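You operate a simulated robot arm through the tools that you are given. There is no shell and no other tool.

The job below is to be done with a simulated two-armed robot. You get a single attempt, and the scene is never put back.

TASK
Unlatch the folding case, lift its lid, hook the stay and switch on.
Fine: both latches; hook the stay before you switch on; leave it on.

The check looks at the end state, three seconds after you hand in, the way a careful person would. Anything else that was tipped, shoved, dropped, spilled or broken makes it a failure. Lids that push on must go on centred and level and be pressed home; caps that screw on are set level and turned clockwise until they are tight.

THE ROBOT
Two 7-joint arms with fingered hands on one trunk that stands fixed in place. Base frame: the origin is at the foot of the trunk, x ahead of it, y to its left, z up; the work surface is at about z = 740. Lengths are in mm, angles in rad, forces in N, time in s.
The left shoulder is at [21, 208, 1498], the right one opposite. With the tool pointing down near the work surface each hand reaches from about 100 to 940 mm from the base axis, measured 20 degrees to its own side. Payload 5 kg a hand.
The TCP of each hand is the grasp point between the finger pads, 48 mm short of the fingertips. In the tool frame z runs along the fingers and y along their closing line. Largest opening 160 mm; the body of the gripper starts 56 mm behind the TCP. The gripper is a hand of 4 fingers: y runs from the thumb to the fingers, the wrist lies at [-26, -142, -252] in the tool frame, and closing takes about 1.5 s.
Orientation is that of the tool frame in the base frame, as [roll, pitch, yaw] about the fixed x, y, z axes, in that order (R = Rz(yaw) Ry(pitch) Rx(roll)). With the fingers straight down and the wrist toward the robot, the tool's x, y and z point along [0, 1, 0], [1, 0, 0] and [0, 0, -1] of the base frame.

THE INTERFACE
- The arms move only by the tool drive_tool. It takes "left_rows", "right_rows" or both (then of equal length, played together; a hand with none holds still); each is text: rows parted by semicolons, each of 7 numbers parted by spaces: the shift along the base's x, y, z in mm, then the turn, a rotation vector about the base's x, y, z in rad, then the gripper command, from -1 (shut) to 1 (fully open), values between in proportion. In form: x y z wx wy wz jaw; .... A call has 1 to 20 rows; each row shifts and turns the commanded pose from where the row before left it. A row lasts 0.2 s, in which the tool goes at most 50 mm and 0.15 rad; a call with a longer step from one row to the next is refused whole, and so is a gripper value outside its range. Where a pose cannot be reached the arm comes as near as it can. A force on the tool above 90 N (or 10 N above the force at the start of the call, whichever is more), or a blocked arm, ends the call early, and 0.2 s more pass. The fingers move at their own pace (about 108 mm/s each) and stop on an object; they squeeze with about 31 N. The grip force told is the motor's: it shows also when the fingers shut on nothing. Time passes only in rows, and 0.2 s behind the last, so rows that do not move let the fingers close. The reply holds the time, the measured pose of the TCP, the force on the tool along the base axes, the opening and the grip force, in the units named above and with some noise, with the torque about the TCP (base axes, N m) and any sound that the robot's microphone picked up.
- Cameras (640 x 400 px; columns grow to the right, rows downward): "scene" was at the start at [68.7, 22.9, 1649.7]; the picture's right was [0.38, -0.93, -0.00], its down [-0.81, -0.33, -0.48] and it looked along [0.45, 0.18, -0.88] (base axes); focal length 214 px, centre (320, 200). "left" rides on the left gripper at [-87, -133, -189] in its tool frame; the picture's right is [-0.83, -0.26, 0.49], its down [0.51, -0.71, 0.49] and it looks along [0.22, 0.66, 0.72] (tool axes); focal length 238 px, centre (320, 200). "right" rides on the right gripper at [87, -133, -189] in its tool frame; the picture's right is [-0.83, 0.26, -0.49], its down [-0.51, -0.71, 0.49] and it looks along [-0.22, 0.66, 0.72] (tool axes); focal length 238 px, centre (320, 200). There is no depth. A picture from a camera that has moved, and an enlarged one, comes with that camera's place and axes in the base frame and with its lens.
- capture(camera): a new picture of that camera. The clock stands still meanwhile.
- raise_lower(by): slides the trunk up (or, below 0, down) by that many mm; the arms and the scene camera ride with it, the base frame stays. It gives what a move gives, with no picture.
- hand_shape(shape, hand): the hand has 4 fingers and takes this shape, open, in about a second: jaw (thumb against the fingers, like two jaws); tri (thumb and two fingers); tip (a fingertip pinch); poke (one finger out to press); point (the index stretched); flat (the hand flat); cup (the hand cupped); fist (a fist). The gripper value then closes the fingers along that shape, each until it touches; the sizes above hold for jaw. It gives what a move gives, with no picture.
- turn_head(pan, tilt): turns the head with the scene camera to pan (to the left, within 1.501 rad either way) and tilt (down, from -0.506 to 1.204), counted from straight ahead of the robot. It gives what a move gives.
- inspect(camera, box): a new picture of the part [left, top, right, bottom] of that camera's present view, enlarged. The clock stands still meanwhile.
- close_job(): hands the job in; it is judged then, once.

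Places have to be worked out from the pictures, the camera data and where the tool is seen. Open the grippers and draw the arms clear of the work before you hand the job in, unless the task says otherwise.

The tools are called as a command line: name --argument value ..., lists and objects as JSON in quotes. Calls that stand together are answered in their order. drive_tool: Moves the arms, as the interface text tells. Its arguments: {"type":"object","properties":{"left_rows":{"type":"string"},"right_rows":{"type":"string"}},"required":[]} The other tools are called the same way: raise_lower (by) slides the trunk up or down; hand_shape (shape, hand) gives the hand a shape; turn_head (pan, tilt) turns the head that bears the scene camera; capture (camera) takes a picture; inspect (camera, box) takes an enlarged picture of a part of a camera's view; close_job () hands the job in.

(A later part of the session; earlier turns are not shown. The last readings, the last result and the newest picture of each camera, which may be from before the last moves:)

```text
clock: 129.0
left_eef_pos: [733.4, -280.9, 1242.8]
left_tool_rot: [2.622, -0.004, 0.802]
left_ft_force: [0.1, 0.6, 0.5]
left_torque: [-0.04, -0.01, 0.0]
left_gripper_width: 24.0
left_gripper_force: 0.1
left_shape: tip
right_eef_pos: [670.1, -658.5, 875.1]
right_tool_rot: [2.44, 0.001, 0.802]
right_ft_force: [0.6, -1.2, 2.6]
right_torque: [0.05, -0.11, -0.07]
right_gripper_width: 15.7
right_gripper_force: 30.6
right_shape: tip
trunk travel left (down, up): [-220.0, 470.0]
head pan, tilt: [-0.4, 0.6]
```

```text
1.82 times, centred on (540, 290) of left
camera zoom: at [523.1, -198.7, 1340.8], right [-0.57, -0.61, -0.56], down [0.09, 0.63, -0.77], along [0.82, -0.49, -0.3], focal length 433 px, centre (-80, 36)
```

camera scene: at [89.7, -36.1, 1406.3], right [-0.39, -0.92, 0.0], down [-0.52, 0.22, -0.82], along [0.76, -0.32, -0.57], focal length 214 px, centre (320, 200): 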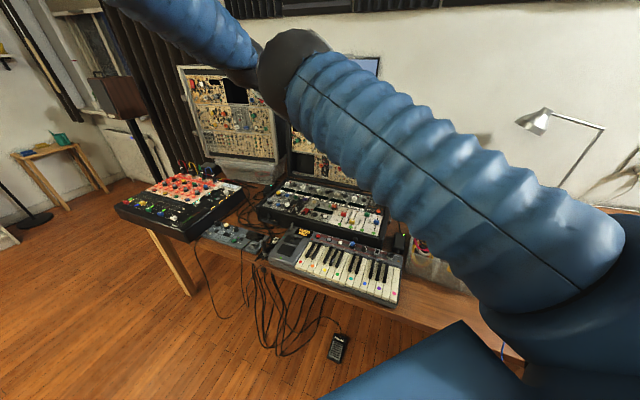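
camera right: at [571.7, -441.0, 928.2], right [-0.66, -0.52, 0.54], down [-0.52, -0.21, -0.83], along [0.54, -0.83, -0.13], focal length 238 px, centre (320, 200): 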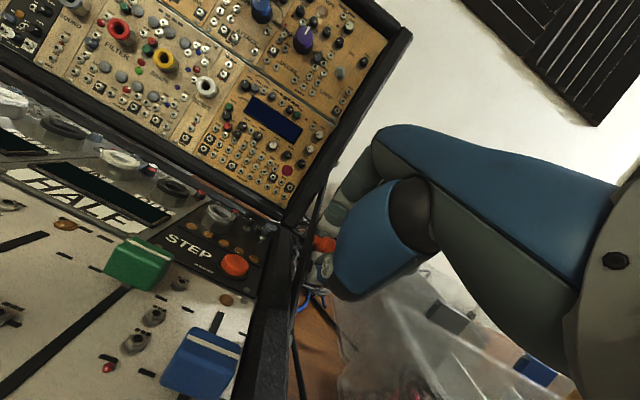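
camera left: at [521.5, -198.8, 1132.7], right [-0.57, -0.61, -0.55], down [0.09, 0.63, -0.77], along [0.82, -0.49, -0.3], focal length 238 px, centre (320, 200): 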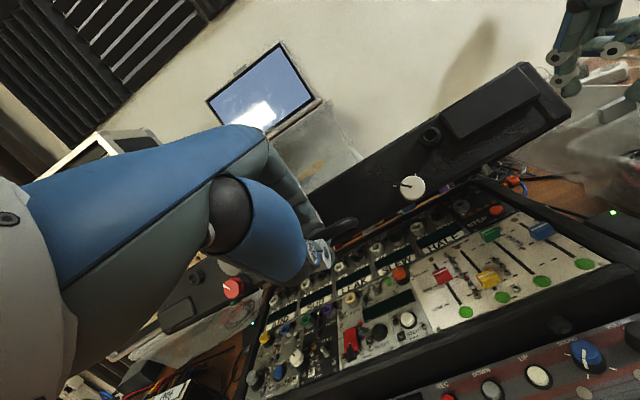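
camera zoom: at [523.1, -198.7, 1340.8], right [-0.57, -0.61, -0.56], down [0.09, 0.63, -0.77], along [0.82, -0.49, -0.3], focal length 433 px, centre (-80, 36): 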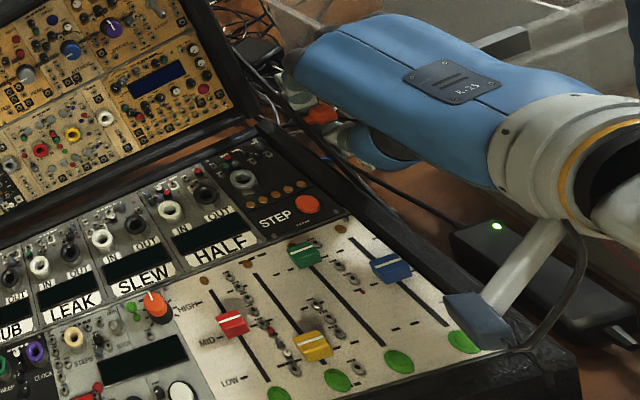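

The bar's end seems to pass just in front of the pin at full lid opening, i.e. tip and pin meet there. I raise again a bit further than before in fine steps, looking for a snap.

drive_tool --right_rows "-1.5 1.5 3 0 0 0 -1;-1.4 1.4 3 0 0 0 -1;-1.2 1.2 2 0 0 0 -1;-1 1 2 0 0 0 -1;0 0 0 0 0 0 -1"

inspect --camera "right" --box '[305, 130, 355, 180]'

```text
clock: 130.2
left_eef_pos: [736.2, -284.4, 1240.5]
left_tool_rot: [2.628, -0.005, 0.8]
left_ft_force: [-0.3, -1.0, 0.8]
left_torque: [-0.02, 0.01, -0.03]
left_gripper_width: 23.6
left_gripper_force: 0.0
left_shape: tip
right_eef_pos: [666.6, -655.2, 880.7]
right_tool_rot: [2.445, 0.003, 0.801]
right_ft_force: [20.7, -21.7, -23.2]
right_torque: [-0.16, -0.09, -0.13]
right_gripper_width: 14.2
right_gripper_force: 30.5
right_shape: tip
trunk travel left (down, up): [-220.0, 470.0]
head pan, tilt: [-0.4, 0.6]
```

```text
8.00 times, centred on (330, 155) of right
camera zoom: at [568.0, -437.8, 939.7], right [-0.66, -0.52, 0.54], down [-0.52, -0.21, -0.83], along [0.54, -0.83, -0.13], focal length 1907 px, centre (240, 560)
```

zoom: 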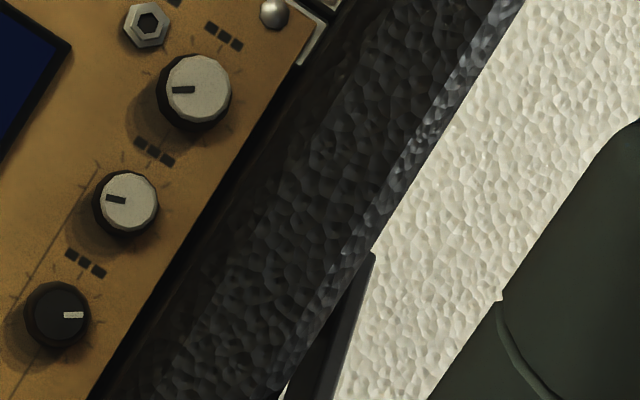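

The tip sits level with the pin and meets a firm stop there. It may well stay if let go at the top, so I release the cap here and see.

drive_tool --right_rows "0 0 0 0 0 0 -0.8;0 0 0 0 0 0 -0.6;0 0 0 0 0 0 -0.5;0 0 0 0 0 0 -0.5"

inspect --camera "right" --box '[260, 130, 400, 270]'

```text
clock: 131.2
left_eef_pos: [733.6, -279.8, 1242.7]
left_tool_rot: [2.624, -0.005, 0.801]
left_ft_force: [0.6, 0.5, -0.6]
left_torque: [-0.04, 0.0, 0.02]
left_gripper_width: 24.0
left_gripper_force: 0.1
left_shape: tip
right_eef_pos: [664.5, -652.2, 885.3]
right_tool_rot: [2.44, 0.006, 0.799]
right_ft_force: [0.2, 1.3, -0.2]
right_torque: [0.0, 0.0, 0.02]
right_gripper_width: 39.6
right_gripper_force: 0.0
right_shape: tip
trunk travel left (down, up): [-220.0, 470.0]
head pan, tilt: [-0.4, 0.6]
```

```text
2.86 times, centred on (330, 200) of right
camera zoom: at [565.6, -434.7, 943.1], right [-0.66, -0.52, 0.54], down [-0.52, -0.21, -0.83], along [0.54, -0.83, -0.13], focal length 681 px, centre (291, 200)
```

zoom: 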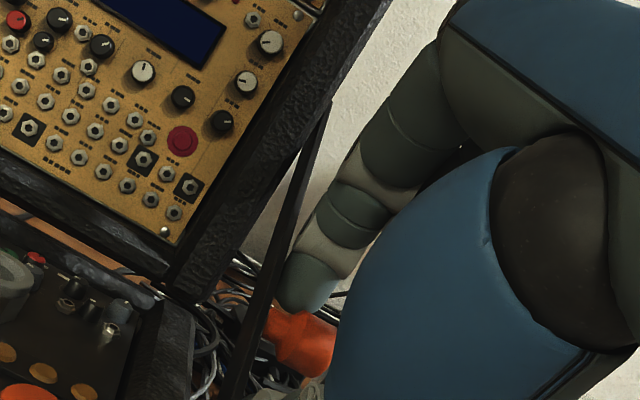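

The stay appears to remain up with the fingers open. I withdraw the fingers gently along their axis and check that it stays.

drive_tool --right_rows "-3.2 3.1 5.3 0 0 0 -0.4;-4.6 4.5 7.7 0 0 0 -0.4;-4.6 4.5 7.7 0 0 0 -0.4;-4.6 4.5 7.7 0 0 0 -0.4;-4.6 4.5 7.7 0 0 0 -0.4"

inspect --camera "right" --box '[240, 130, 400, 290]'

```text
clock: 132.4
left_eef_pos: [734.6, -280.5, 1243.8]
left_tool_rot: [2.624, -0.004, 0.801]
left_ft_force: [-1.0, 0.3, 0.2]
left_torque: [-0.02, -0.03, 0.02]
left_gripper_width: 23.8
left_gripper_force: 0.0
left_shape: tip
right_eef_pos: [643.2, -632.2, 920.4]
right_tool_rot: [2.441, 0.005, 0.799]
right_ft_force: [0.0, -0.9, 0.2]
right_torque: [-0.01, -0.01, 0.01]
right_gripper_width: 47.4
right_gripper_force: 0.1
right_shape: tip
trunk travel left (down, up): [-220.0, 470.0]
head pan, tilt: [-0.4, 0.6]
```

```text
2.50 times, centred on (320, 210) of right
camera zoom: at [543.7, -414.2, 978.4], right [-0.66, -0.52, 0.54], down [-0.52, -0.21, -0.83], along [0.54, -0.83, -0.13], focal length 596 px, centre (320, 175)
```

zoom: 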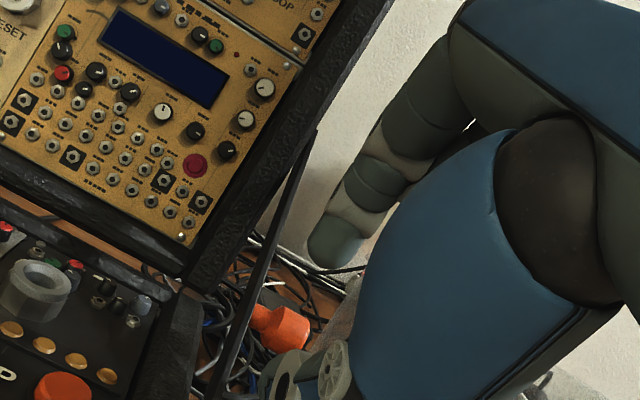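

The stay remains raised by itself with its end at the pin. I back the hand out and move to the side vantage point to confirm the hook.

drive_tool --right_rows "-4.6 4.5 7.7 0 0 0 -0.4;-4.6 4.5 7.7 0 0 0 -0.4;0 0 40 0 0 0 -0.4;0 0 30 0 0 0 -0.4;-12 -15 -7 0.0697 0.0717 0 -0.4;-12 -15 -7 0.0697 0.0717 0 -0.4;-12 -15 -7 0.0697 0.0717 0 -0.4;-12 -15 -7 0 0 0.105 -0.4;-12 -15 -7 0 0 0.105 -0.4;-12 -15 -7 0 0 0.105 -0.4;-12 -15 -7 0 0 0.105 -0.4"

inspect --camera "right" --box '[130, 50, 330, 250]'

inspect --camera "right" --box '[220, 80, 320, 180]'

```text
clock: 134.8
left_eef_pos: [732.7, -282.9, 1243.3]
left_tool_rot: [2.625, -0.006, 0.798]
left_ft_force: [-0.3, -1.1, -0.2]
left_torque: [0.1, -0.1, 0.11]
left_gripper_width: 23.8
left_gripper_force: 0.0
left_shape: tip
right_eef_pos: [551.7, -726.7, 954.8]
right_tool_rot: [2.741, 0.002, 1.223]
right_ft_force: [0.0, 0.1, 0.1]
right_torque: [0.02, -0.01, 0.01]
right_gripper_width: 47.6
right_gripper_force: 0.1
right_shape: tip
trunk travel left (down, up): [-220.0, 470.0]
head pan, tilt: [-0.4, 0.6]
```

```text
2.00 times, centred on (230, 150) of right
camera zoom: at [397.8, -578.7, 1076.3], right [-0.24, -0.8, 0.55], down [-0.61, -0.32, -0.73], along [0.76, -0.51, -0.41], focal length 477 px, centre (500, 300)
```

zoom: 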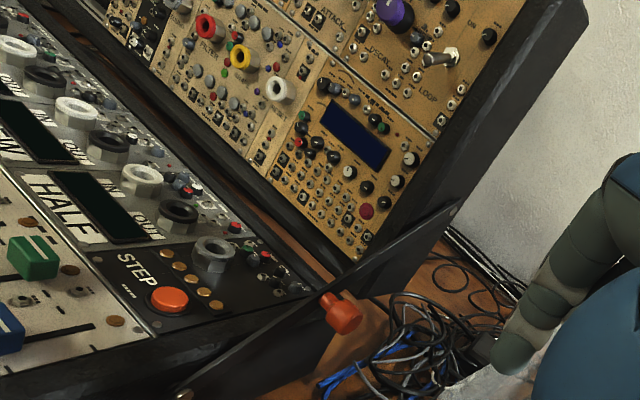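

```text
4.00 times, centred on (270, 130) of right
camera zoom: at [397.8, -578.7, 1076.3], right [-0.24, -0.8, 0.55], down [-0.61, -0.32, -0.73], along [0.76, -0.51, -0.41], focal length 953 px, centre (520, 480)
```

zoom: 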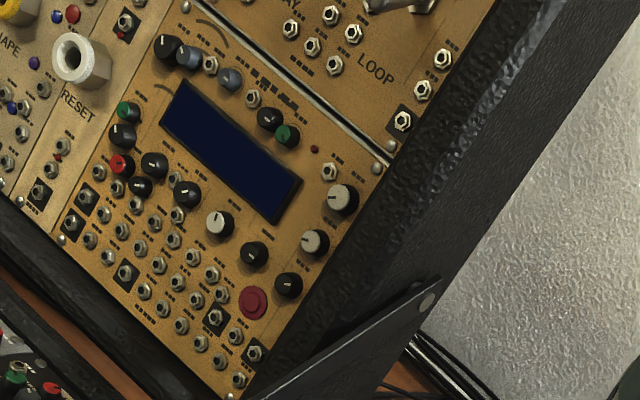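

The stay is hooked: the pin's head shows through the bar's end. Now the ON lever: I zoom in from both cameras to locate it and its pose.

inspect --camera "right" --box '[185, 45, 245, 95]'

capture --camera "scene"

inspect --camera "scene" --box '[370, 115, 430, 165]'

capture --camera "left"

```text
8.00 times, centred on (215, 70) of right
camera zoom: at [397.8, -578.7, 1076.3], right [-0.24, -0.8, 0.55], down [-0.61, -0.32, -0.73], along [0.76, -0.51, -0.41], focal length 1907 px, centre (1160, 1240)
```

zoom: 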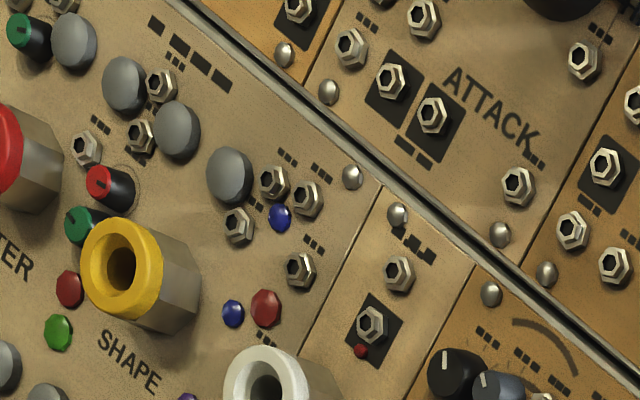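

```text
taken
camera scene: at [89.0, -37.5, 1406.2], right [-0.39, -0.92, 0.0], down [-0.52, 0.22, -0.82], along [0.76, -0.32, -0.57], focal length 214 px, centre (320, 200)
```

scene: 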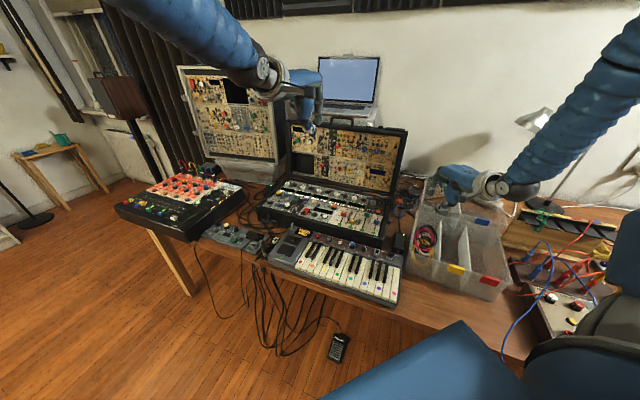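

```text
8.00 times, centred on (400, 140) of scene
camera zoom: at [89.0, -37.5, 1406.2], right [-0.39, -0.92, 0.0], down [-0.52, 0.22, -0.82], along [0.76, -0.32, -0.57], focal length 1716 px, centre (-320, 680)
```

zoom: 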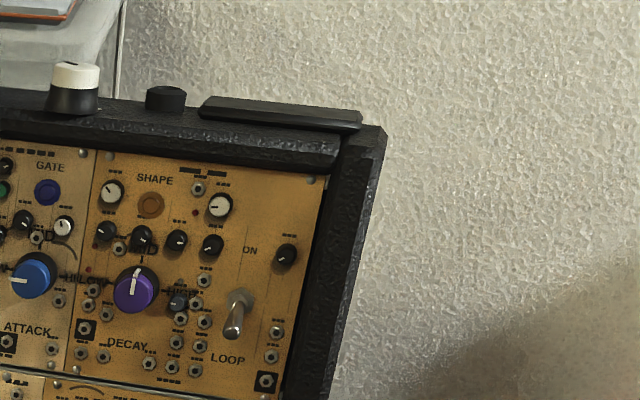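

```text
taken
camera left: at [522.1, -200.4, 1340.7], right [-0.57, -0.61, -0.56], down [0.09, 0.63, -0.77], along [0.82, -0.49, -0.3], focal length 238 px, centre (320, 200)
```

left: 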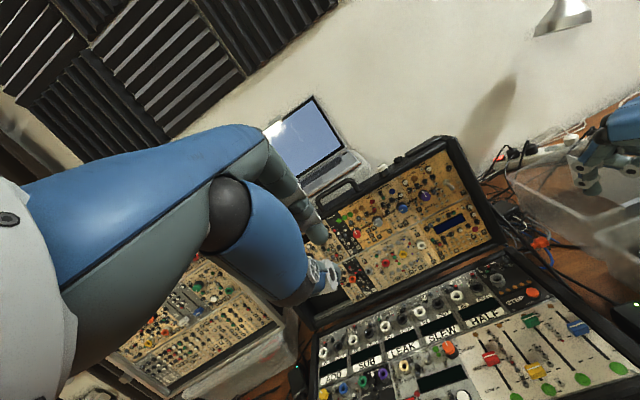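

The lever has "ON" above it and tilts down now. I also check the red lever on the lower panel and other possible switches, to be sure.

inspect --camera "scene" --box '[260, 180, 330, 235]'

inspect --camera "scene" --box '[285, 110, 350, 190]'

inspect --camera "left" --box '[390, 150, 510, 250]'

inspect --camera "scene" --box '[315, 190, 390, 240]'

```text
7.27 times, centred on (295, 208) of scene
camera zoom: at [89.0, -37.5, 1406.2], right [-0.39, -0.92, 0.0], down [-0.52, 0.22, -0.82], along [0.76, -0.32, -0.57], focal length 1560 px, centre (502, 146)
```

zoom: 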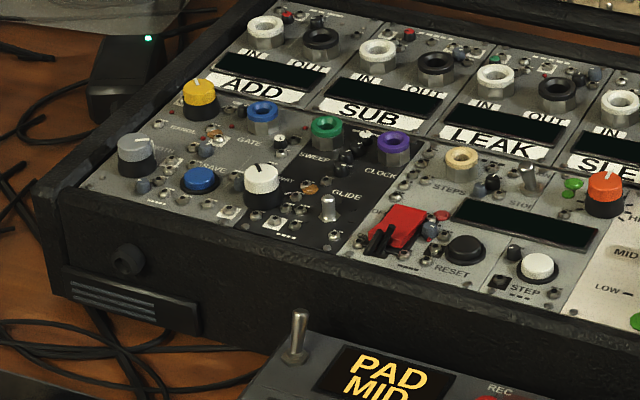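

```text
5.00 times, centred on (318, 150) of scene
camera zoom: at [89.0, -37.5, 1406.2], right [-0.39, -0.92, 0.0], down [-0.52, 0.22, -0.82], along [0.76, -0.32, -0.57], focal length 1072 px, centre (332, 450)
```

zoom: 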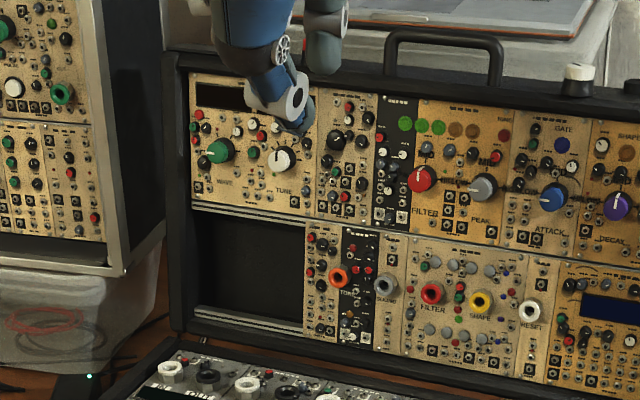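

```text
4.00 times, centred on (450, 200) of left
camera zoom: at [522.1, -200.4, 1340.7], right [-0.57, -0.61, -0.56], down [0.09, 0.63, -0.77], along [0.82, -0.49, -0.3], focal length 953 px, centre (-200, 200)
```

zoom: 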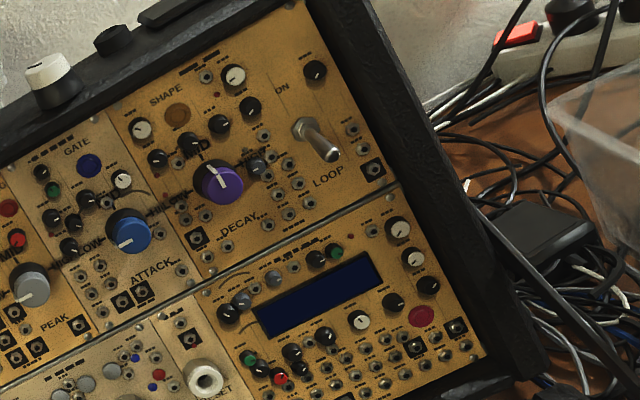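

```text
8.00 times, centred on (352, 215) of scene
camera zoom: at [89.0, -37.5, 1406.2], right [-0.39, -0.92, 0.0], down [-0.52, 0.22, -0.82], along [0.76, -0.32, -0.57], focal length 1716 px, centre (60, 80)
```

zoom: 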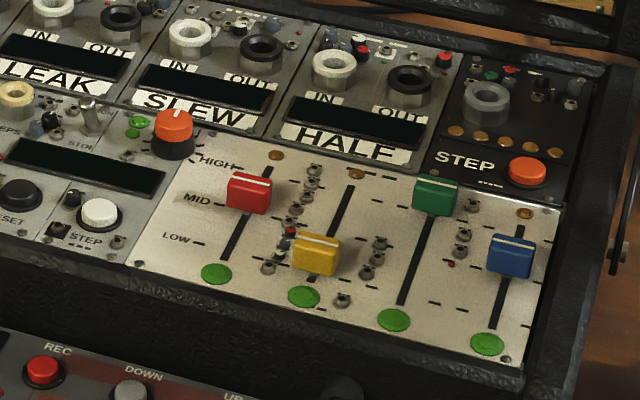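

There is also a red-plated lever on the lower panel. I zoom closely to read its labels.

inspect --camera "scene" --box '[295, 200, 320, 222]'

inspect --camera "left" --box '[380, 340, 480, 400]'

inspect --camera "scene" --box '[290, 190, 340, 225]'

```text
16.00 times, centred on (308, 211) of scene
camera zoom: at [89.0, -37.5, 1406.2], right [-0.39, -0.92, 0.0], down [-0.52, 0.22, -0.82], along [0.76, -0.32, -0.57], focal length 3432 px, centre (520, 24)
```

zoom: 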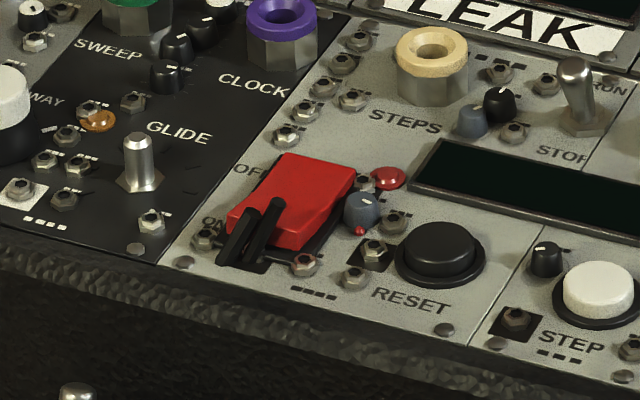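

```text
6.40 times, centred on (430, 370) of left
camera zoom: at [522.1, -200.4, 1340.7], right [-0.57, -0.61, -0.56], down [0.09, 0.63, -0.77], along [0.82, -0.49, -0.3], focal length 1525 px, centre (-384, -888)
```

zoom: 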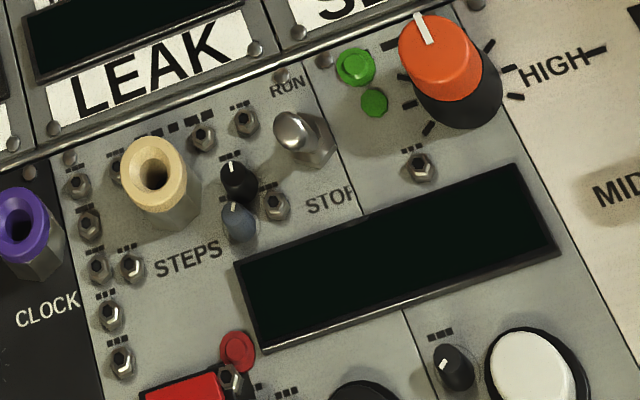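

```text
11.43 times, centred on (315, 208) of scene
camera zoom: at [89.0, -37.5, 1406.2], right [-0.39, -0.92, 0.0], down [-0.52, 0.22, -0.82], along [0.76, -0.32, -0.57], focal length 2451 px, centre (377, 114)
```

zoom: 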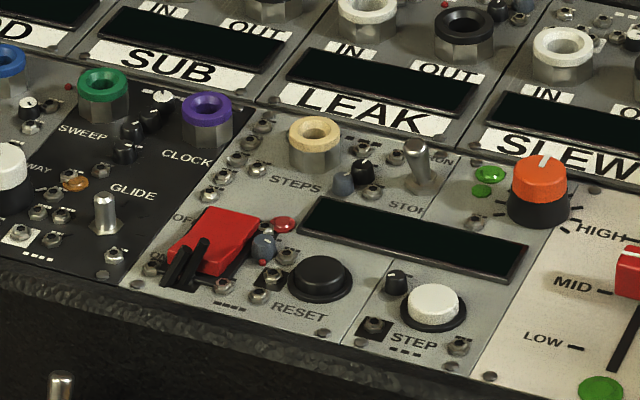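

This is important: the red guarded lever on the lower panel is labelled "OFF" (upper end) and "ON" (lower end) – the actual power switch, about (797,-272,840). I reposition the left hand so its camera gets a close view of it.

drive_tool --left_rows "-16 28 -10 0.0899 0.0925 0 -0.7;-10 25 -25 0.0899 0.0925 0 -0.7;-6 22 -38 0.0899 0.0925 0 -0.7;-4 20 -40 0.0899 0.0925 0 -0.7;-3 18 -40 0 0 0.13 -0.7;-2 18 -40 0 0 0.13 -0.7;-2 17 -40 0 0 0.13 -0.7;-2 17 -40 0 0 0.13 -0.7"

capture --camera "left"

```text
clock: 136.6
left_eef_pos: [688.6, -117.5, 963.6]
left_tool_rot: [-3.13, -0.011, 1.303]
left_ft_force: [6.3, 0.7, 4.4]
left_torque: [-0.02, 0.45, -0.04]
left_gripper_width: 23.9
left_gripper_force: 0.1
left_shape: tip
right_eef_pos: [552.6, -726.7, 955.2]
right_tool_rot: [2.741, 0.003, 1.223]
right_ft_force: [0.8, 0.7, -0.2]
right_torque: [0.02, 0.07, 0.0]
right_gripper_width: 47.8
right_gripper_force: 0.0
right_shape: tip
trunk travel left (down, up): [-220.0, 470.0]
head pan, tilt: [-0.4, 0.6]
```

```text
taken
camera left: at [538.6, -168.8, 1153.1], right [-0.47, -0.73, -0.49], down [-0.55, 0.68, -0.48], along [0.68, 0.05, -0.73], focal length 238 px, centre (320, 200)
```

left: 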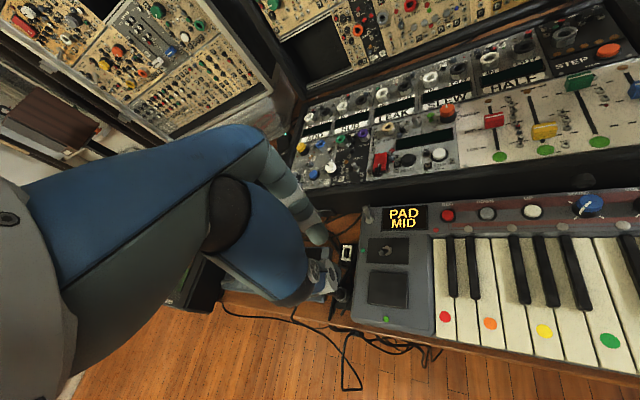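

inspect --camera "left" --box '[355, 125, 425, 185]'

inspect --camera "left" --box '[365, 140, 400, 170]'

```text
6.67 times, centred on (390, 155) of left
camera zoom: at [538.6, -168.8, 1153.1], right [-0.47, -0.73, -0.49], down [-0.55, 0.68, -0.48], along [0.68, 0.05, -0.73], focal length 1589 px, centre (-147, 500)
```

zoom: 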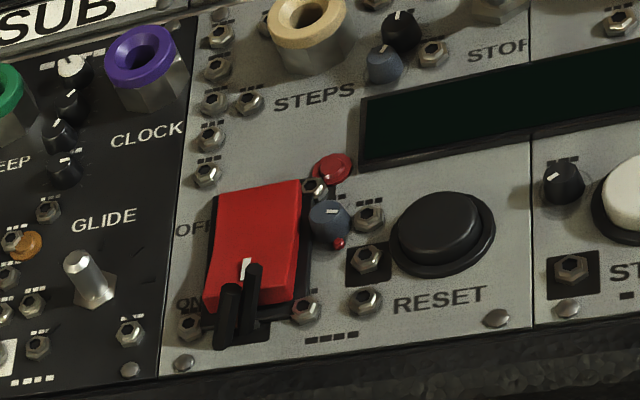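

```text
13.33 times, centred on (382, 155) of left
camera zoom: at [538.6, -168.8, 1153.1], right [-0.47, -0.73, -0.49], down [-0.55, 0.68, -0.48], along [0.68, 0.05, -0.73], focal length 3178 px, centre (-513, 800)
```

zoom: 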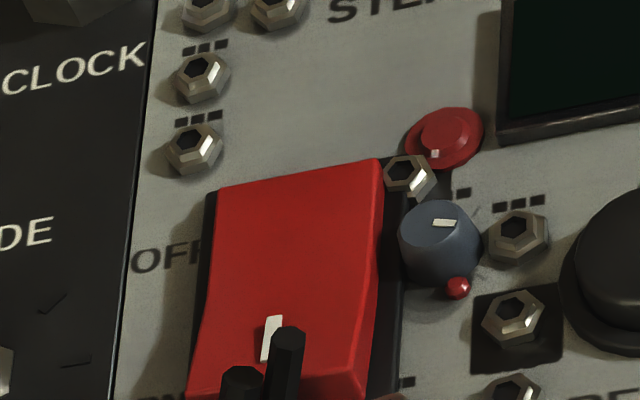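

It's a rocker: the OFF end is pressed and the ON end (front, with the white mark) is raised; rocker centre ≈ (813,-274,826). I'll press the ON end with the left hand in "poke" shape; first I form it and look where its fingertip is.

hand_shape --hand "left" --shape "poke"

capture --camera "left"

inspect --camera "scene" --box '[180, 100, 340, 240]'

```text
clock: 137.5
left_eef_pos: [685.8, -117.4, 964.2]
left_tool_rot: [-3.128, -0.01, 1.303]
left_ft_force: [0.8, 0.7, -0.1]
left_torque: [-0.01, 0.03, 0.01]
left_gripper_width: 0.1
left_gripper_force: 0.1
left_shape: poke
right_eef_pos: [552.8, -725.5, 954.9]
right_tool_rot: [2.74, 0.003, 1.221]
right_ft_force: [0.1, -0.3, 0.5]
right_torque: [0.01, 0.04, -0.01]
right_gripper_width: 48.0
right_gripper_force: 0.0
right_shape: tip
trunk travel left (down, up): [-220.0, 470.0]
head pan, tilt: [-0.4, 0.6]
```

```text
taken
camera left: at [536.9, -169.2, 1153.1], right [-0.48, -0.73, -0.49], down [-0.55, 0.68, -0.48], along [0.68, 0.05, -0.73], focal length 238 px, centre (320, 200)
```

left: 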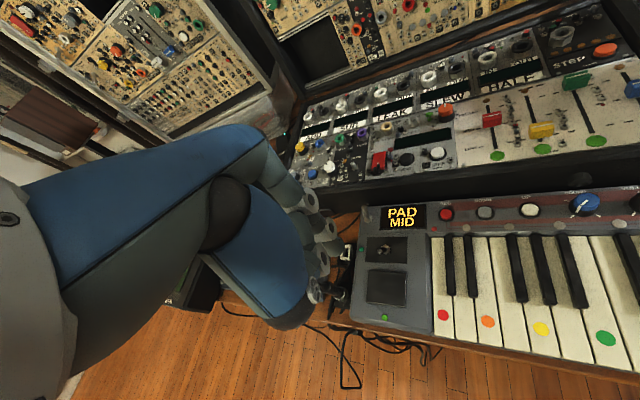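

```text
2.86 times, centred on (260, 170) of scene
camera zoom: at [89.7, -36.3, 1406.2], right [-0.39, -0.92, 0.0], down [-0.52, 0.22, -0.82], along [0.76, -0.32, -0.57], focal length 613 px, centre (491, 286)
```

zoom: 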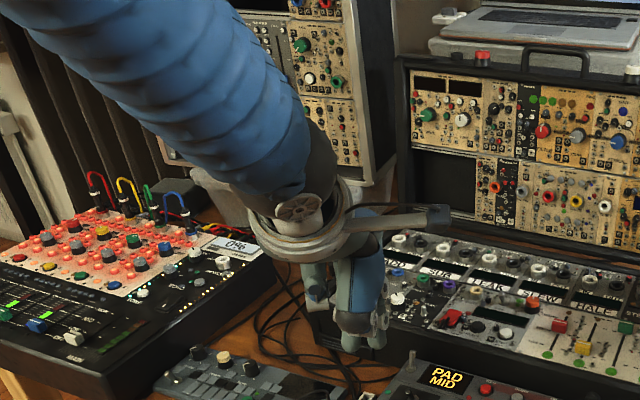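

I zoom in to see the poke hand's geometry.

inspect --camera "left" --box '[250, 150, 380, 320]'

inspect --camera "scene" --box '[240, 160, 310, 220]'

capture --camera "right"

```text
2.35 times, centred on (315, 235) of left
camera zoom: at [536.9, -169.2, 1153.1], right [-0.48, -0.73, -0.49], down [-0.55, 0.68, -0.48], along [0.68, 0.05, -0.73], focal length 561 px, centre (332, 118)
```

zoom: 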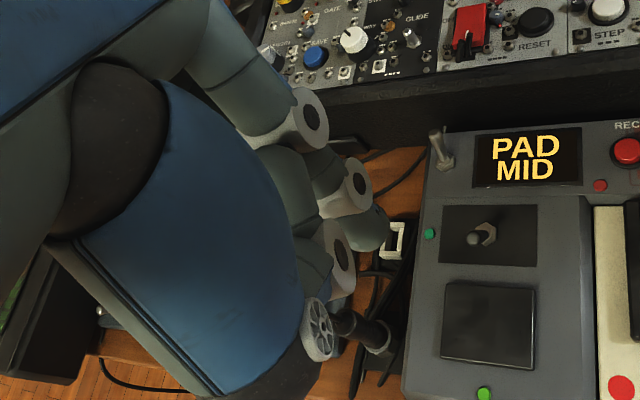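

```text
6.67 times, centred on (275, 190) of scene
camera zoom: at [89.7, -36.3, 1406.2], right [-0.39, -0.92, 0.0], down [-0.52, 0.22, -0.82], along [0.76, -0.32, -0.57], focal length 1430 px, centre (620, 267)
```

zoom: 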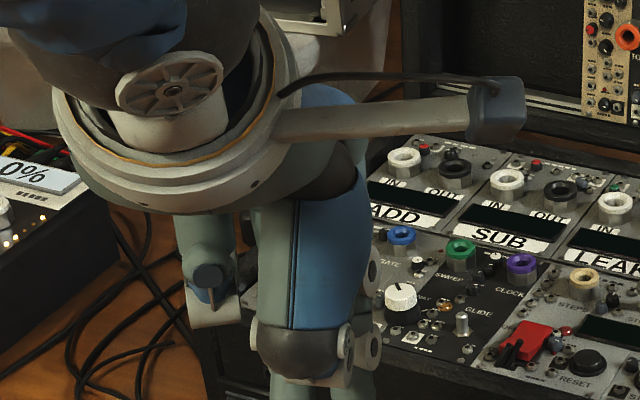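

```text
taken
camera right: at [398.6, -577.6, 1077.1], right [-0.24, -0.8, 0.55], down [-0.61, -0.32, -0.73], along [0.76, -0.51, -0.41], focal length 238 px, centre (320, 200)
```

right: 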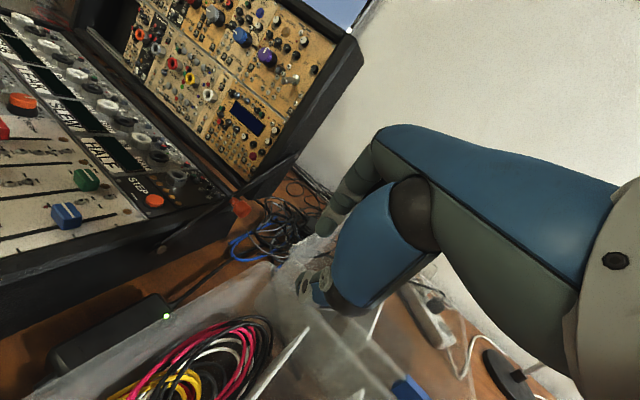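

I check the fingertip's position from the head camera as well.

inspect --camera "scene" --box '[250, 190, 320, 240]'

inspect --camera "right" --box '[0, 0, 120, 100]'

```text
8.00 times, centred on (285, 215) of scene
camera zoom: at [89.7, -36.3, 1406.2], right [-0.39, -0.92, 0.0], down [-0.52, 0.22, -0.82], along [0.76, -0.32, -0.57], focal length 1716 px, centre (600, 80)
```

zoom: 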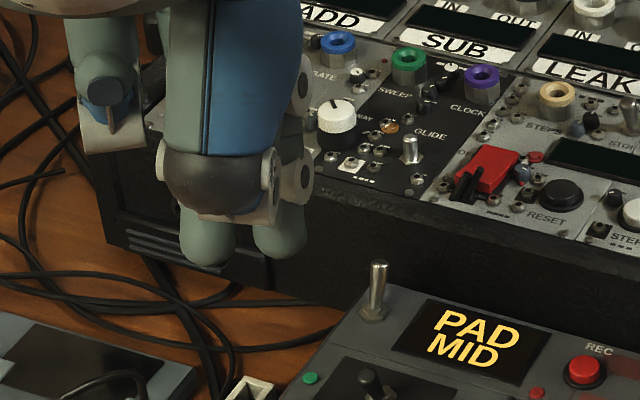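

```text
4.00 times, centred on (60, 50) of right
camera zoom: at [398.6, -577.6, 1077.1], right [-0.24, -0.8, 0.55], down [-0.61, -0.32, -0.73], along [0.76, -0.51, -0.41], focal length 953 px, centre (1360, 800)
```

zoom: 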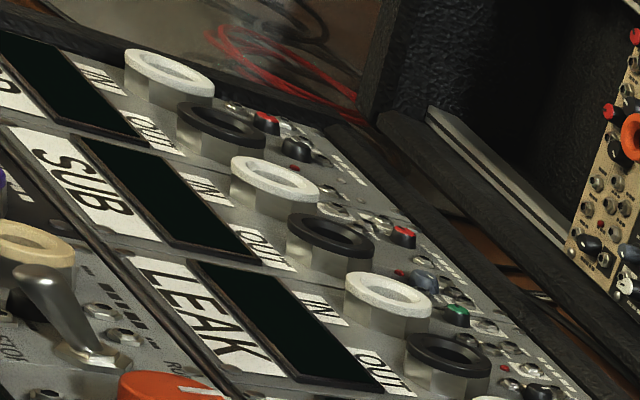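

The poke may follow the gripper value, so I command it fully open and look again.

drive_tool --left_rows "0 0 0 0 0 0 1;0 0 0 0 0 0 1;0 0 0 0 0 0 1;0 0 0 0 0 0 1"

inspect --camera "left" --box '[250, 150, 380, 320]'

inspect --camera "scene" --box '[230, 160, 320, 240]'

```text
clock: 138.5
left_eef_pos: [691.6, -118.4, 966.5]
left_tool_rot: [3.139, -0.004, 1.318]
left_ft_force: [0.5, 0.3, -0.1]
left_torque: [0.01, 0.03, -0.04]
left_gripper_width: 0.0
left_gripper_force: 0.0
left_shape: poke
right_eef_pos: [552.3, -726.2, 954.9]
right_tool_rot: [2.74, 0.003, 1.221]
right_ft_force: [-0.6, 0.0, 0.5]
right_torque: [-0.01, 0.0, 0.03]
right_gripper_width: 47.6
right_gripper_force: 0.1
right_shape: tip
trunk travel left (down, up): [-220.0, 470.0]
head pan, tilt: [-0.4, 0.6]
```

```text
2.35 times, centred on (315, 235) of left
camera zoom: at [539.4, -170.1, 1153.7], right [-0.46, -0.74, -0.49], down [-0.56, 0.67, -0.49], along [0.69, 0.05, -0.72], focal length 561 px, centre (332, 118)
```

zoom: 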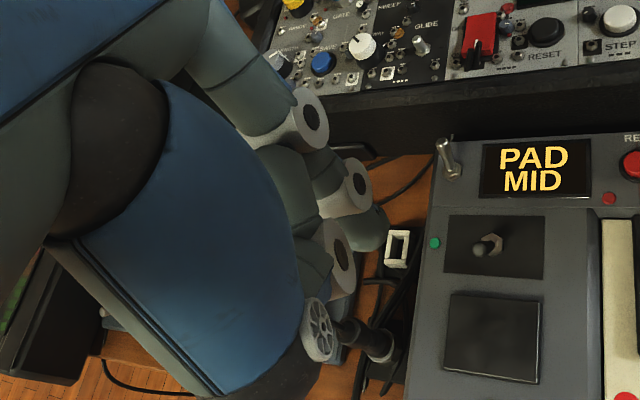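

```text
5.00 times, centred on (275, 200) of scene
camera zoom: at [89.6, -36.2, 1406.3], right [-0.39, -0.92, 0.0], down [-0.52, 0.22, -0.82], along [0.76, -0.32, -0.57], focal length 1072 px, centre (545, 200)
```

zoom: 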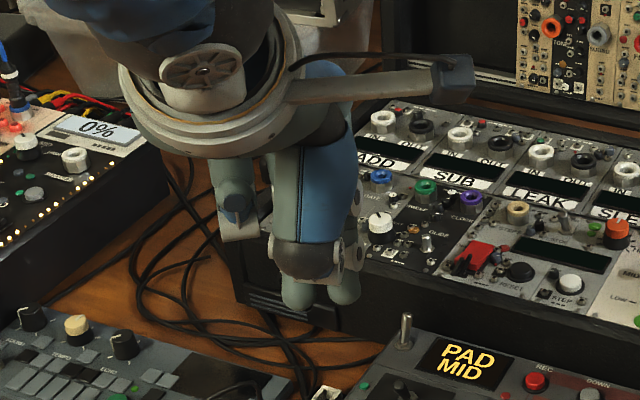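

The poke keeps two tips close together. I try "point" (index stretched) for a cleaner single fingertip.

hand_shape --hand "left" --shape "point"

capture --camera "left"

inspect --camera "scene" --box '[210, 130, 330, 240]'

```text
clock: 139.4
left_eef_pos: [690.9, -118.5, 965.4]
left_tool_rot: [3.141, -0.004, 1.318]
left_ft_force: [-0.2, 0.0, 0.1]
left_torque: [-0.01, 0.0, 0.0]
left_gripper_width: 0.0
left_gripper_force: 0.1
left_shape: point
right_eef_pos: [552.8, -726.9, 955.5]
right_tool_rot: [2.74, 0.003, 1.223]
right_ft_force: [-0.4, 0.4, -0.3]
right_torque: [0.0, 0.01, 0.02]
right_gripper_width: 47.6
right_gripper_force: 0.0
right_shape: tip
trunk travel left (down, up): [-220.0, 470.0]
head pan, tilt: [-0.4, 0.6]
```

```text
taken
camera left: at [539.4, -170.2, 1153.7], right [-0.46, -0.74, -0.49], down [-0.56, 0.67, -0.49], along [0.69, 0.05, -0.72], focal length 238 px, centre (320, 200)
```

left: 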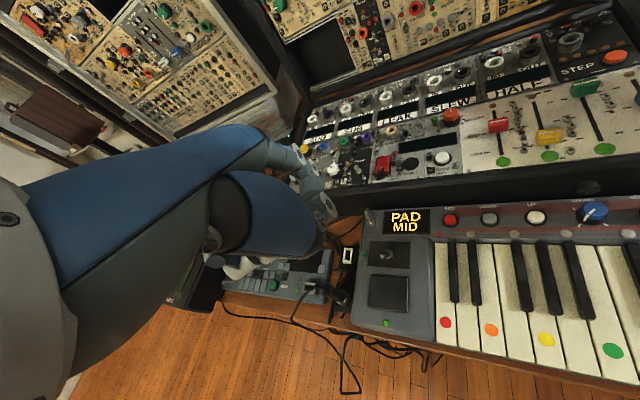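

```text
3.64 times, centred on (270, 185) of scene
camera zoom: at [89.6, -36.2, 1406.3], right [-0.39, -0.92, 0.0], down [-0.52, 0.22, -0.82], along [0.76, -0.32, -0.57], focal length 780 px, centre (502, 254)
```

zoom: 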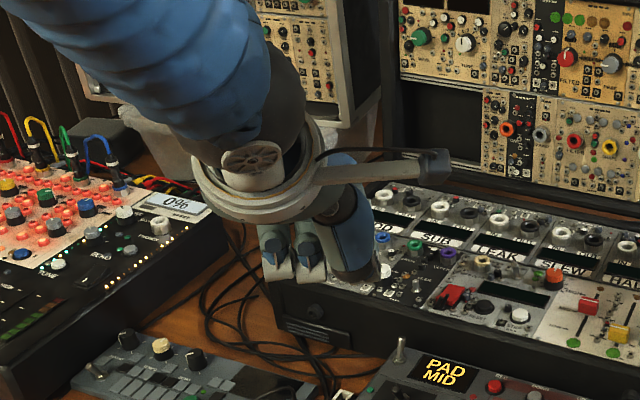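

"Point" is no better here. The closed two-finger "tip" of the right hand is well known (tip 48 mm below the TCP), and suits the rocker with its closing line along the case width. I park the left arm at the left, then bring the right hand above the rocker's ON end.

drive_tool --left_rows "-8 30 25 0 0 0 0;-10 34 25 0 0 0 0;-10 34 25 0 0 0 0;-10 34 25 0 0 0 0;-10 34 25 0 0 0 0;-10 34 25 0 0 0 0;-10 34 25 0 0 0 0;-10 34 25 0 0 0 0" --right_rows "0 10 40 0 0 0 -1;0 15 45 0 0 0 -1;0 15 45 0 0 0 -1;0 10 10 0 0 0 -1;0 0 0 0.0456 0.125 0 -1;0 0 0 0.0456 0.125 0 -1;0 0 0 0.0456 0.125 0 -1;0 0 0 0 0 0 -1"

drive_tool --right_rows "20 33 -4 0 0 0.128 -1;20 33 -4 0 0 0.128 -1;20 33 -4 0 0 0.128 -1;20 33 -4 0 0 0.128 -1;20 33 -4 0 0 0.128 -1;20 33 -4 0 0 0.128 -1;20 33 -4 0 0 0.128 -1;20 33 -4 0 0 0.128 -1;20 33 -4 0 0 0.123 -1;20 33 -4 0 0 0 -1;20 33 -6 0 0 0 -1;20 33 -6 0 0 0 -1"

capture --camera "scene"

capture --camera "right"

```text
clock: 141.2
left_eef_pos: [609.1, 152.6, 1171.2]
left_tool_rot: [3.14, -0.006, 1.318]
left_ft_force: [-1.3, 0.6, -1.0]
left_torque: [0.0, -0.09, 0.01]
left_gripper_width: 0.1
left_gripper_force: 0.0
left_shape: point
right_eef_pos: [551.2, -669.5, 1100.2]
right_tool_rot: [3.027, -0.013, 1.24]
right_ft_force: [-1.7, -0.3, 2.1]
right_torque: [-0.05, -0.1, -0.03]
right_gripper_width: 0.0
right_gripper_force: 30.7
right_shape: tip
right hand out of reach, approached as far as the arm can: row 6, 7
trunk travel left (down, up): [-220.0, 470.0]
head pan, tilt: [-0.4, 0.6]
```

```text
clock: 143.8
left_eef_pos: [612.5, 154.0, 1170.1]
left_tool_rot: [3.138, -0.004, 1.317]
left_ft_force: [-0.2, 0.8, 0.5]
left_torque: [-0.12, 0.02, -0.04]
left_gripper_width: 0.1
left_gripper_force: 0.0
left_shape: point
right_eef_pos: [795.6, -273.4, 1044.7]
right_tool_rot: [3.031, -0.014, 2.388]
right_ft_force: [0.7, 0.5, -0.1]
right_torque: [-0.06, 0.04, -0.02]
right_gripper_width: 0.0
right_gripper_force: 31.4
right_shape: tip
trunk travel left (down, up): [-220.0, 470.0]
head pan, tilt: [-0.4, 0.6]
```

```text
taken
camera scene: at [90.3, -34.4, 1406.2], right [-0.39, -0.92, 0.0], down [-0.52, 0.22, -0.82], along [0.76, -0.32, -0.57], focal length 214 px, centre (320, 200)
```

scene: 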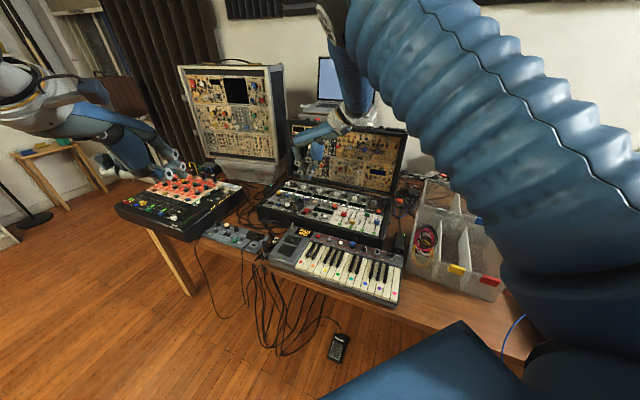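

```text
taken
camera right: at [629.4, -327.7, 1219.2], right [0.75, -0.43, 0.5], down [-0.08, -0.81, -0.57], along [0.65, 0.39, -0.65], focal length 238 px, centre (320, 200)
```

right: 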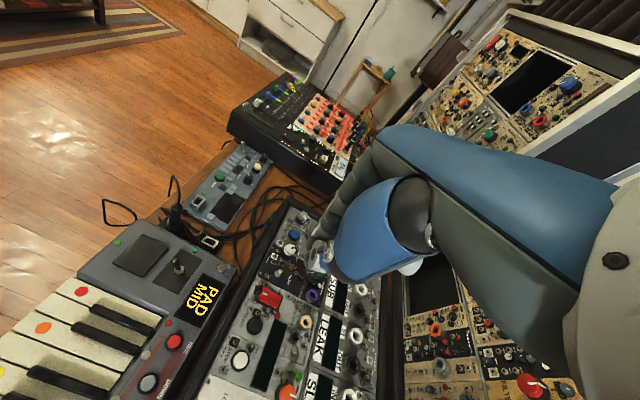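

The right hand is above the rocker. I straighten it and lower to ~40 mm above the ON end, then check alignment.

drive_tool --right_rows "4 2 -10 -0.08 0.075 0 -1;3 2 -38 0 0 0 -1;3 2 -38 0 0 0 -1;3 2 -38 0 0 0 -1;0 0 0 0 0 0 -1"

inspect --camera "right" --box '[220, 190, 380, 320]'

inspect --camera "scene" --box '[270, 170, 350, 230]'

```text
clock: 145.0
left_eef_pos: [611.8, 152.5, 1172.6]
left_tool_rot: [3.14, -0.006, 1.317]
left_ft_force: [-1.0, 0.2, 0.6]
left_torque: [-0.01, -0.05, -0.02]
left_gripper_width: 0.4
left_gripper_force: 0.1
left_shape: point
right_eef_pos: [811.9, -265.8, 925.3]
right_tool_rot: [3.139, -0.013, 2.386]
right_ft_force: [-0.3, 0.2, 0.8]
right_torque: [-0.04, -0.04, 0.01]
right_gripper_width: 0.1
right_gripper_force: 30.9
right_shape: tip
trunk travel left (down, up): [-220.0, 470.0]
head pan, tilt: [-0.4, 0.6]
```

```text
3.08 times, centred on (300, 255) of right
camera zoom: at [659.1, -306.3, 1113.6], right [0.79, -0.39, 0.48], down [-0.12, -0.86, -0.5], along [0.6, 0.34, -0.72], focal length 733 px, centre (382, 31)
```

zoom: 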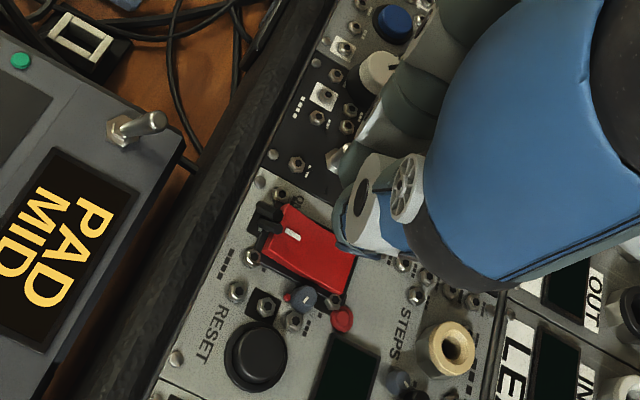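

```text
6.67 times, centred on (310, 200) of scene
camera zoom: at [88.6, -35.6, 1406.4], right [-0.39, -0.92, 0.0], down [-0.52, 0.22, -0.83], along [0.76, -0.32, -0.56], focal length 1430 px, centre (387, 200)
```

zoom: 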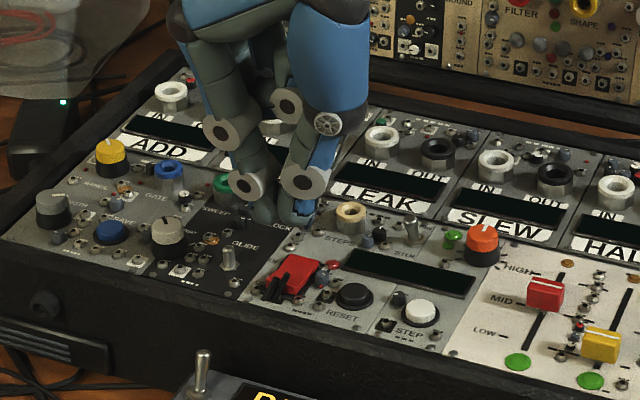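

From above the rocker's white mark (ON end) is clear. I shift a few mm to be over its ON half, just behind the two pegs, and lower close to it.

drive_tool --right_rows "-4.3 -0.3 -18 0 0 0 -1;0 0 -14 0 0 0 -1;0 0 0 0 0 0 -1"

inspect --camera "right" --box '[240, 190, 380, 310]'

inspect --camera "scene" --box '[280, 180, 330, 225]'

```text
clock: 145.8
left_eef_pos: [611.1, 151.5, 1171.2]
left_tool_rot: [3.138, -0.007, 1.319]
left_ft_force: [0.7, -0.4, -0.5]
left_torque: [0.02, -0.06, -0.02]
left_gripper_width: 0.0
left_gripper_force: 0.1
left_shape: point
right_eef_pos: [805.9, -268.4, 891.3]
right_tool_rot: [3.139, -0.014, 2.386]
right_ft_force: [0.0, -0.3, 0.1]
right_torque: [0.03, -0.03, 0.01]
right_gripper_width: 0.0
right_gripper_force: 31.4
right_shape: tip
trunk travel left (down, up): [-220.0, 470.0]
head pan, tilt: [-0.4, 0.6]
```

```text
3.33 times, centred on (310, 250) of right
camera zoom: at [653.2, -307.9, 1080.8], right [0.79, -0.39, 0.48], down [-0.12, -0.86, -0.5], along [0.6, 0.34, -0.72], focal length 794 px, centre (353, 33)
```

zoom: 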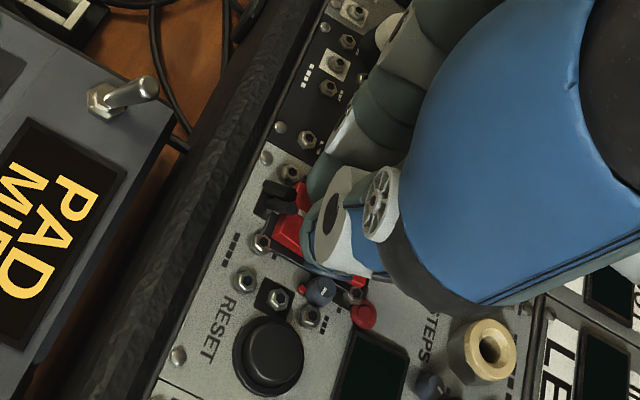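

```text
8.89 times, centred on (305, 202) of scene
camera zoom: at [89.4, -35.8, 1406.3], right [-0.39, -0.92, 0.0], down [-0.52, 0.22, -0.82], along [0.76, -0.32, -0.57], focal length 1906 px, centre (453, 178)
```

zoom: 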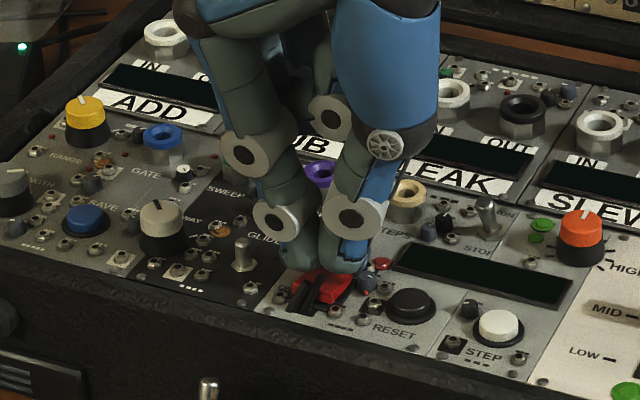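

The fingertips hover just above the rocker's ON half. I lower in small steps and watch the force.

drive_tool --right_rows "2 2 -5 0 0 0 -1;0 0 -3 0 0 0 -1;0 0 -3 0 0 0 -1;0 0 0 0 0 0 -1"

inspect --camera "scene" --box '[285, 190, 325, 225]'

inspect --camera "right" --box '[260, 210, 340, 290]'

```text
clock: 146.8
left_eef_pos: [609.9, 152.6, 1172.1]
left_tool_rot: [3.138, -0.006, 1.316]
left_ft_force: [0.1, 0.1, -0.2]
left_torque: [-0.01, 0.02, 0.01]
left_gripper_width: 0.0
left_gripper_force: 0.0
left_shape: point
right_eef_pos: [806.6, -264.5, 882.6]
right_tool_rot: [3.137, -0.013, 2.387]
right_ft_force: [-4.0, -2.8, 19.9]
right_torque: [-0.26, 0.24, -0.03]
right_gripper_width: 0.0
right_gripper_force: 31.5
right_shape: tip
trunk travel left (down, up): [-220.0, 470.0]
head pan, tilt: [-0.4, 0.6]
heard: click
```

```text
11.43 times, centred on (305, 208) of scene
camera zoom: at [87.8, -35.6, 1406.6], right [-0.39, -0.92, 0.0], down [-0.52, 0.22, -0.83], along [0.76, -0.32, -0.56], focal length 2451 px, centre (491, 114)
```

zoom: 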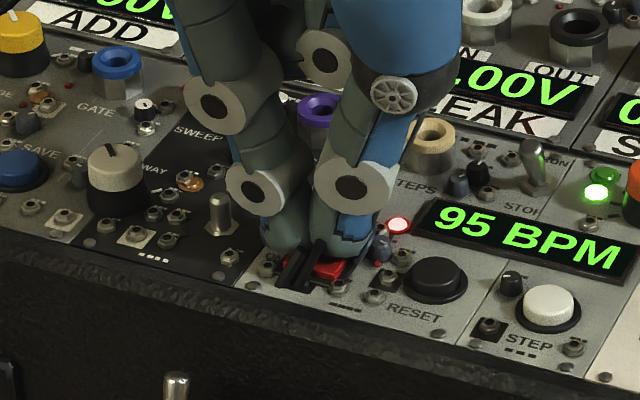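

```text
5.00 times, centred on (300, 250) of right
camera zoom: at [653.7, -304.7, 1071.7], right [0.79, -0.39, 0.48], down [-0.12, -0.86, -0.5], along [0.61, 0.34, -0.72], focal length 1192 px, centre (420, -50)
```

zoom: 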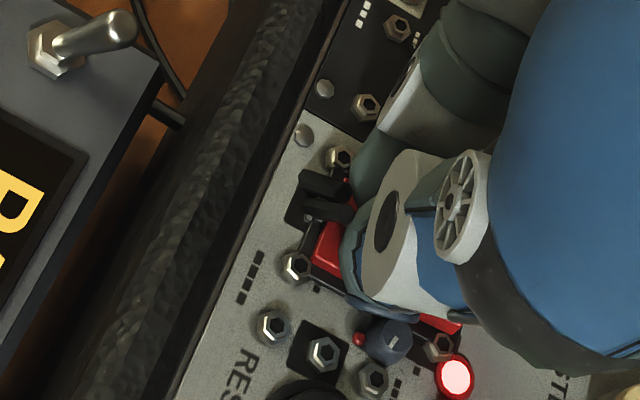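

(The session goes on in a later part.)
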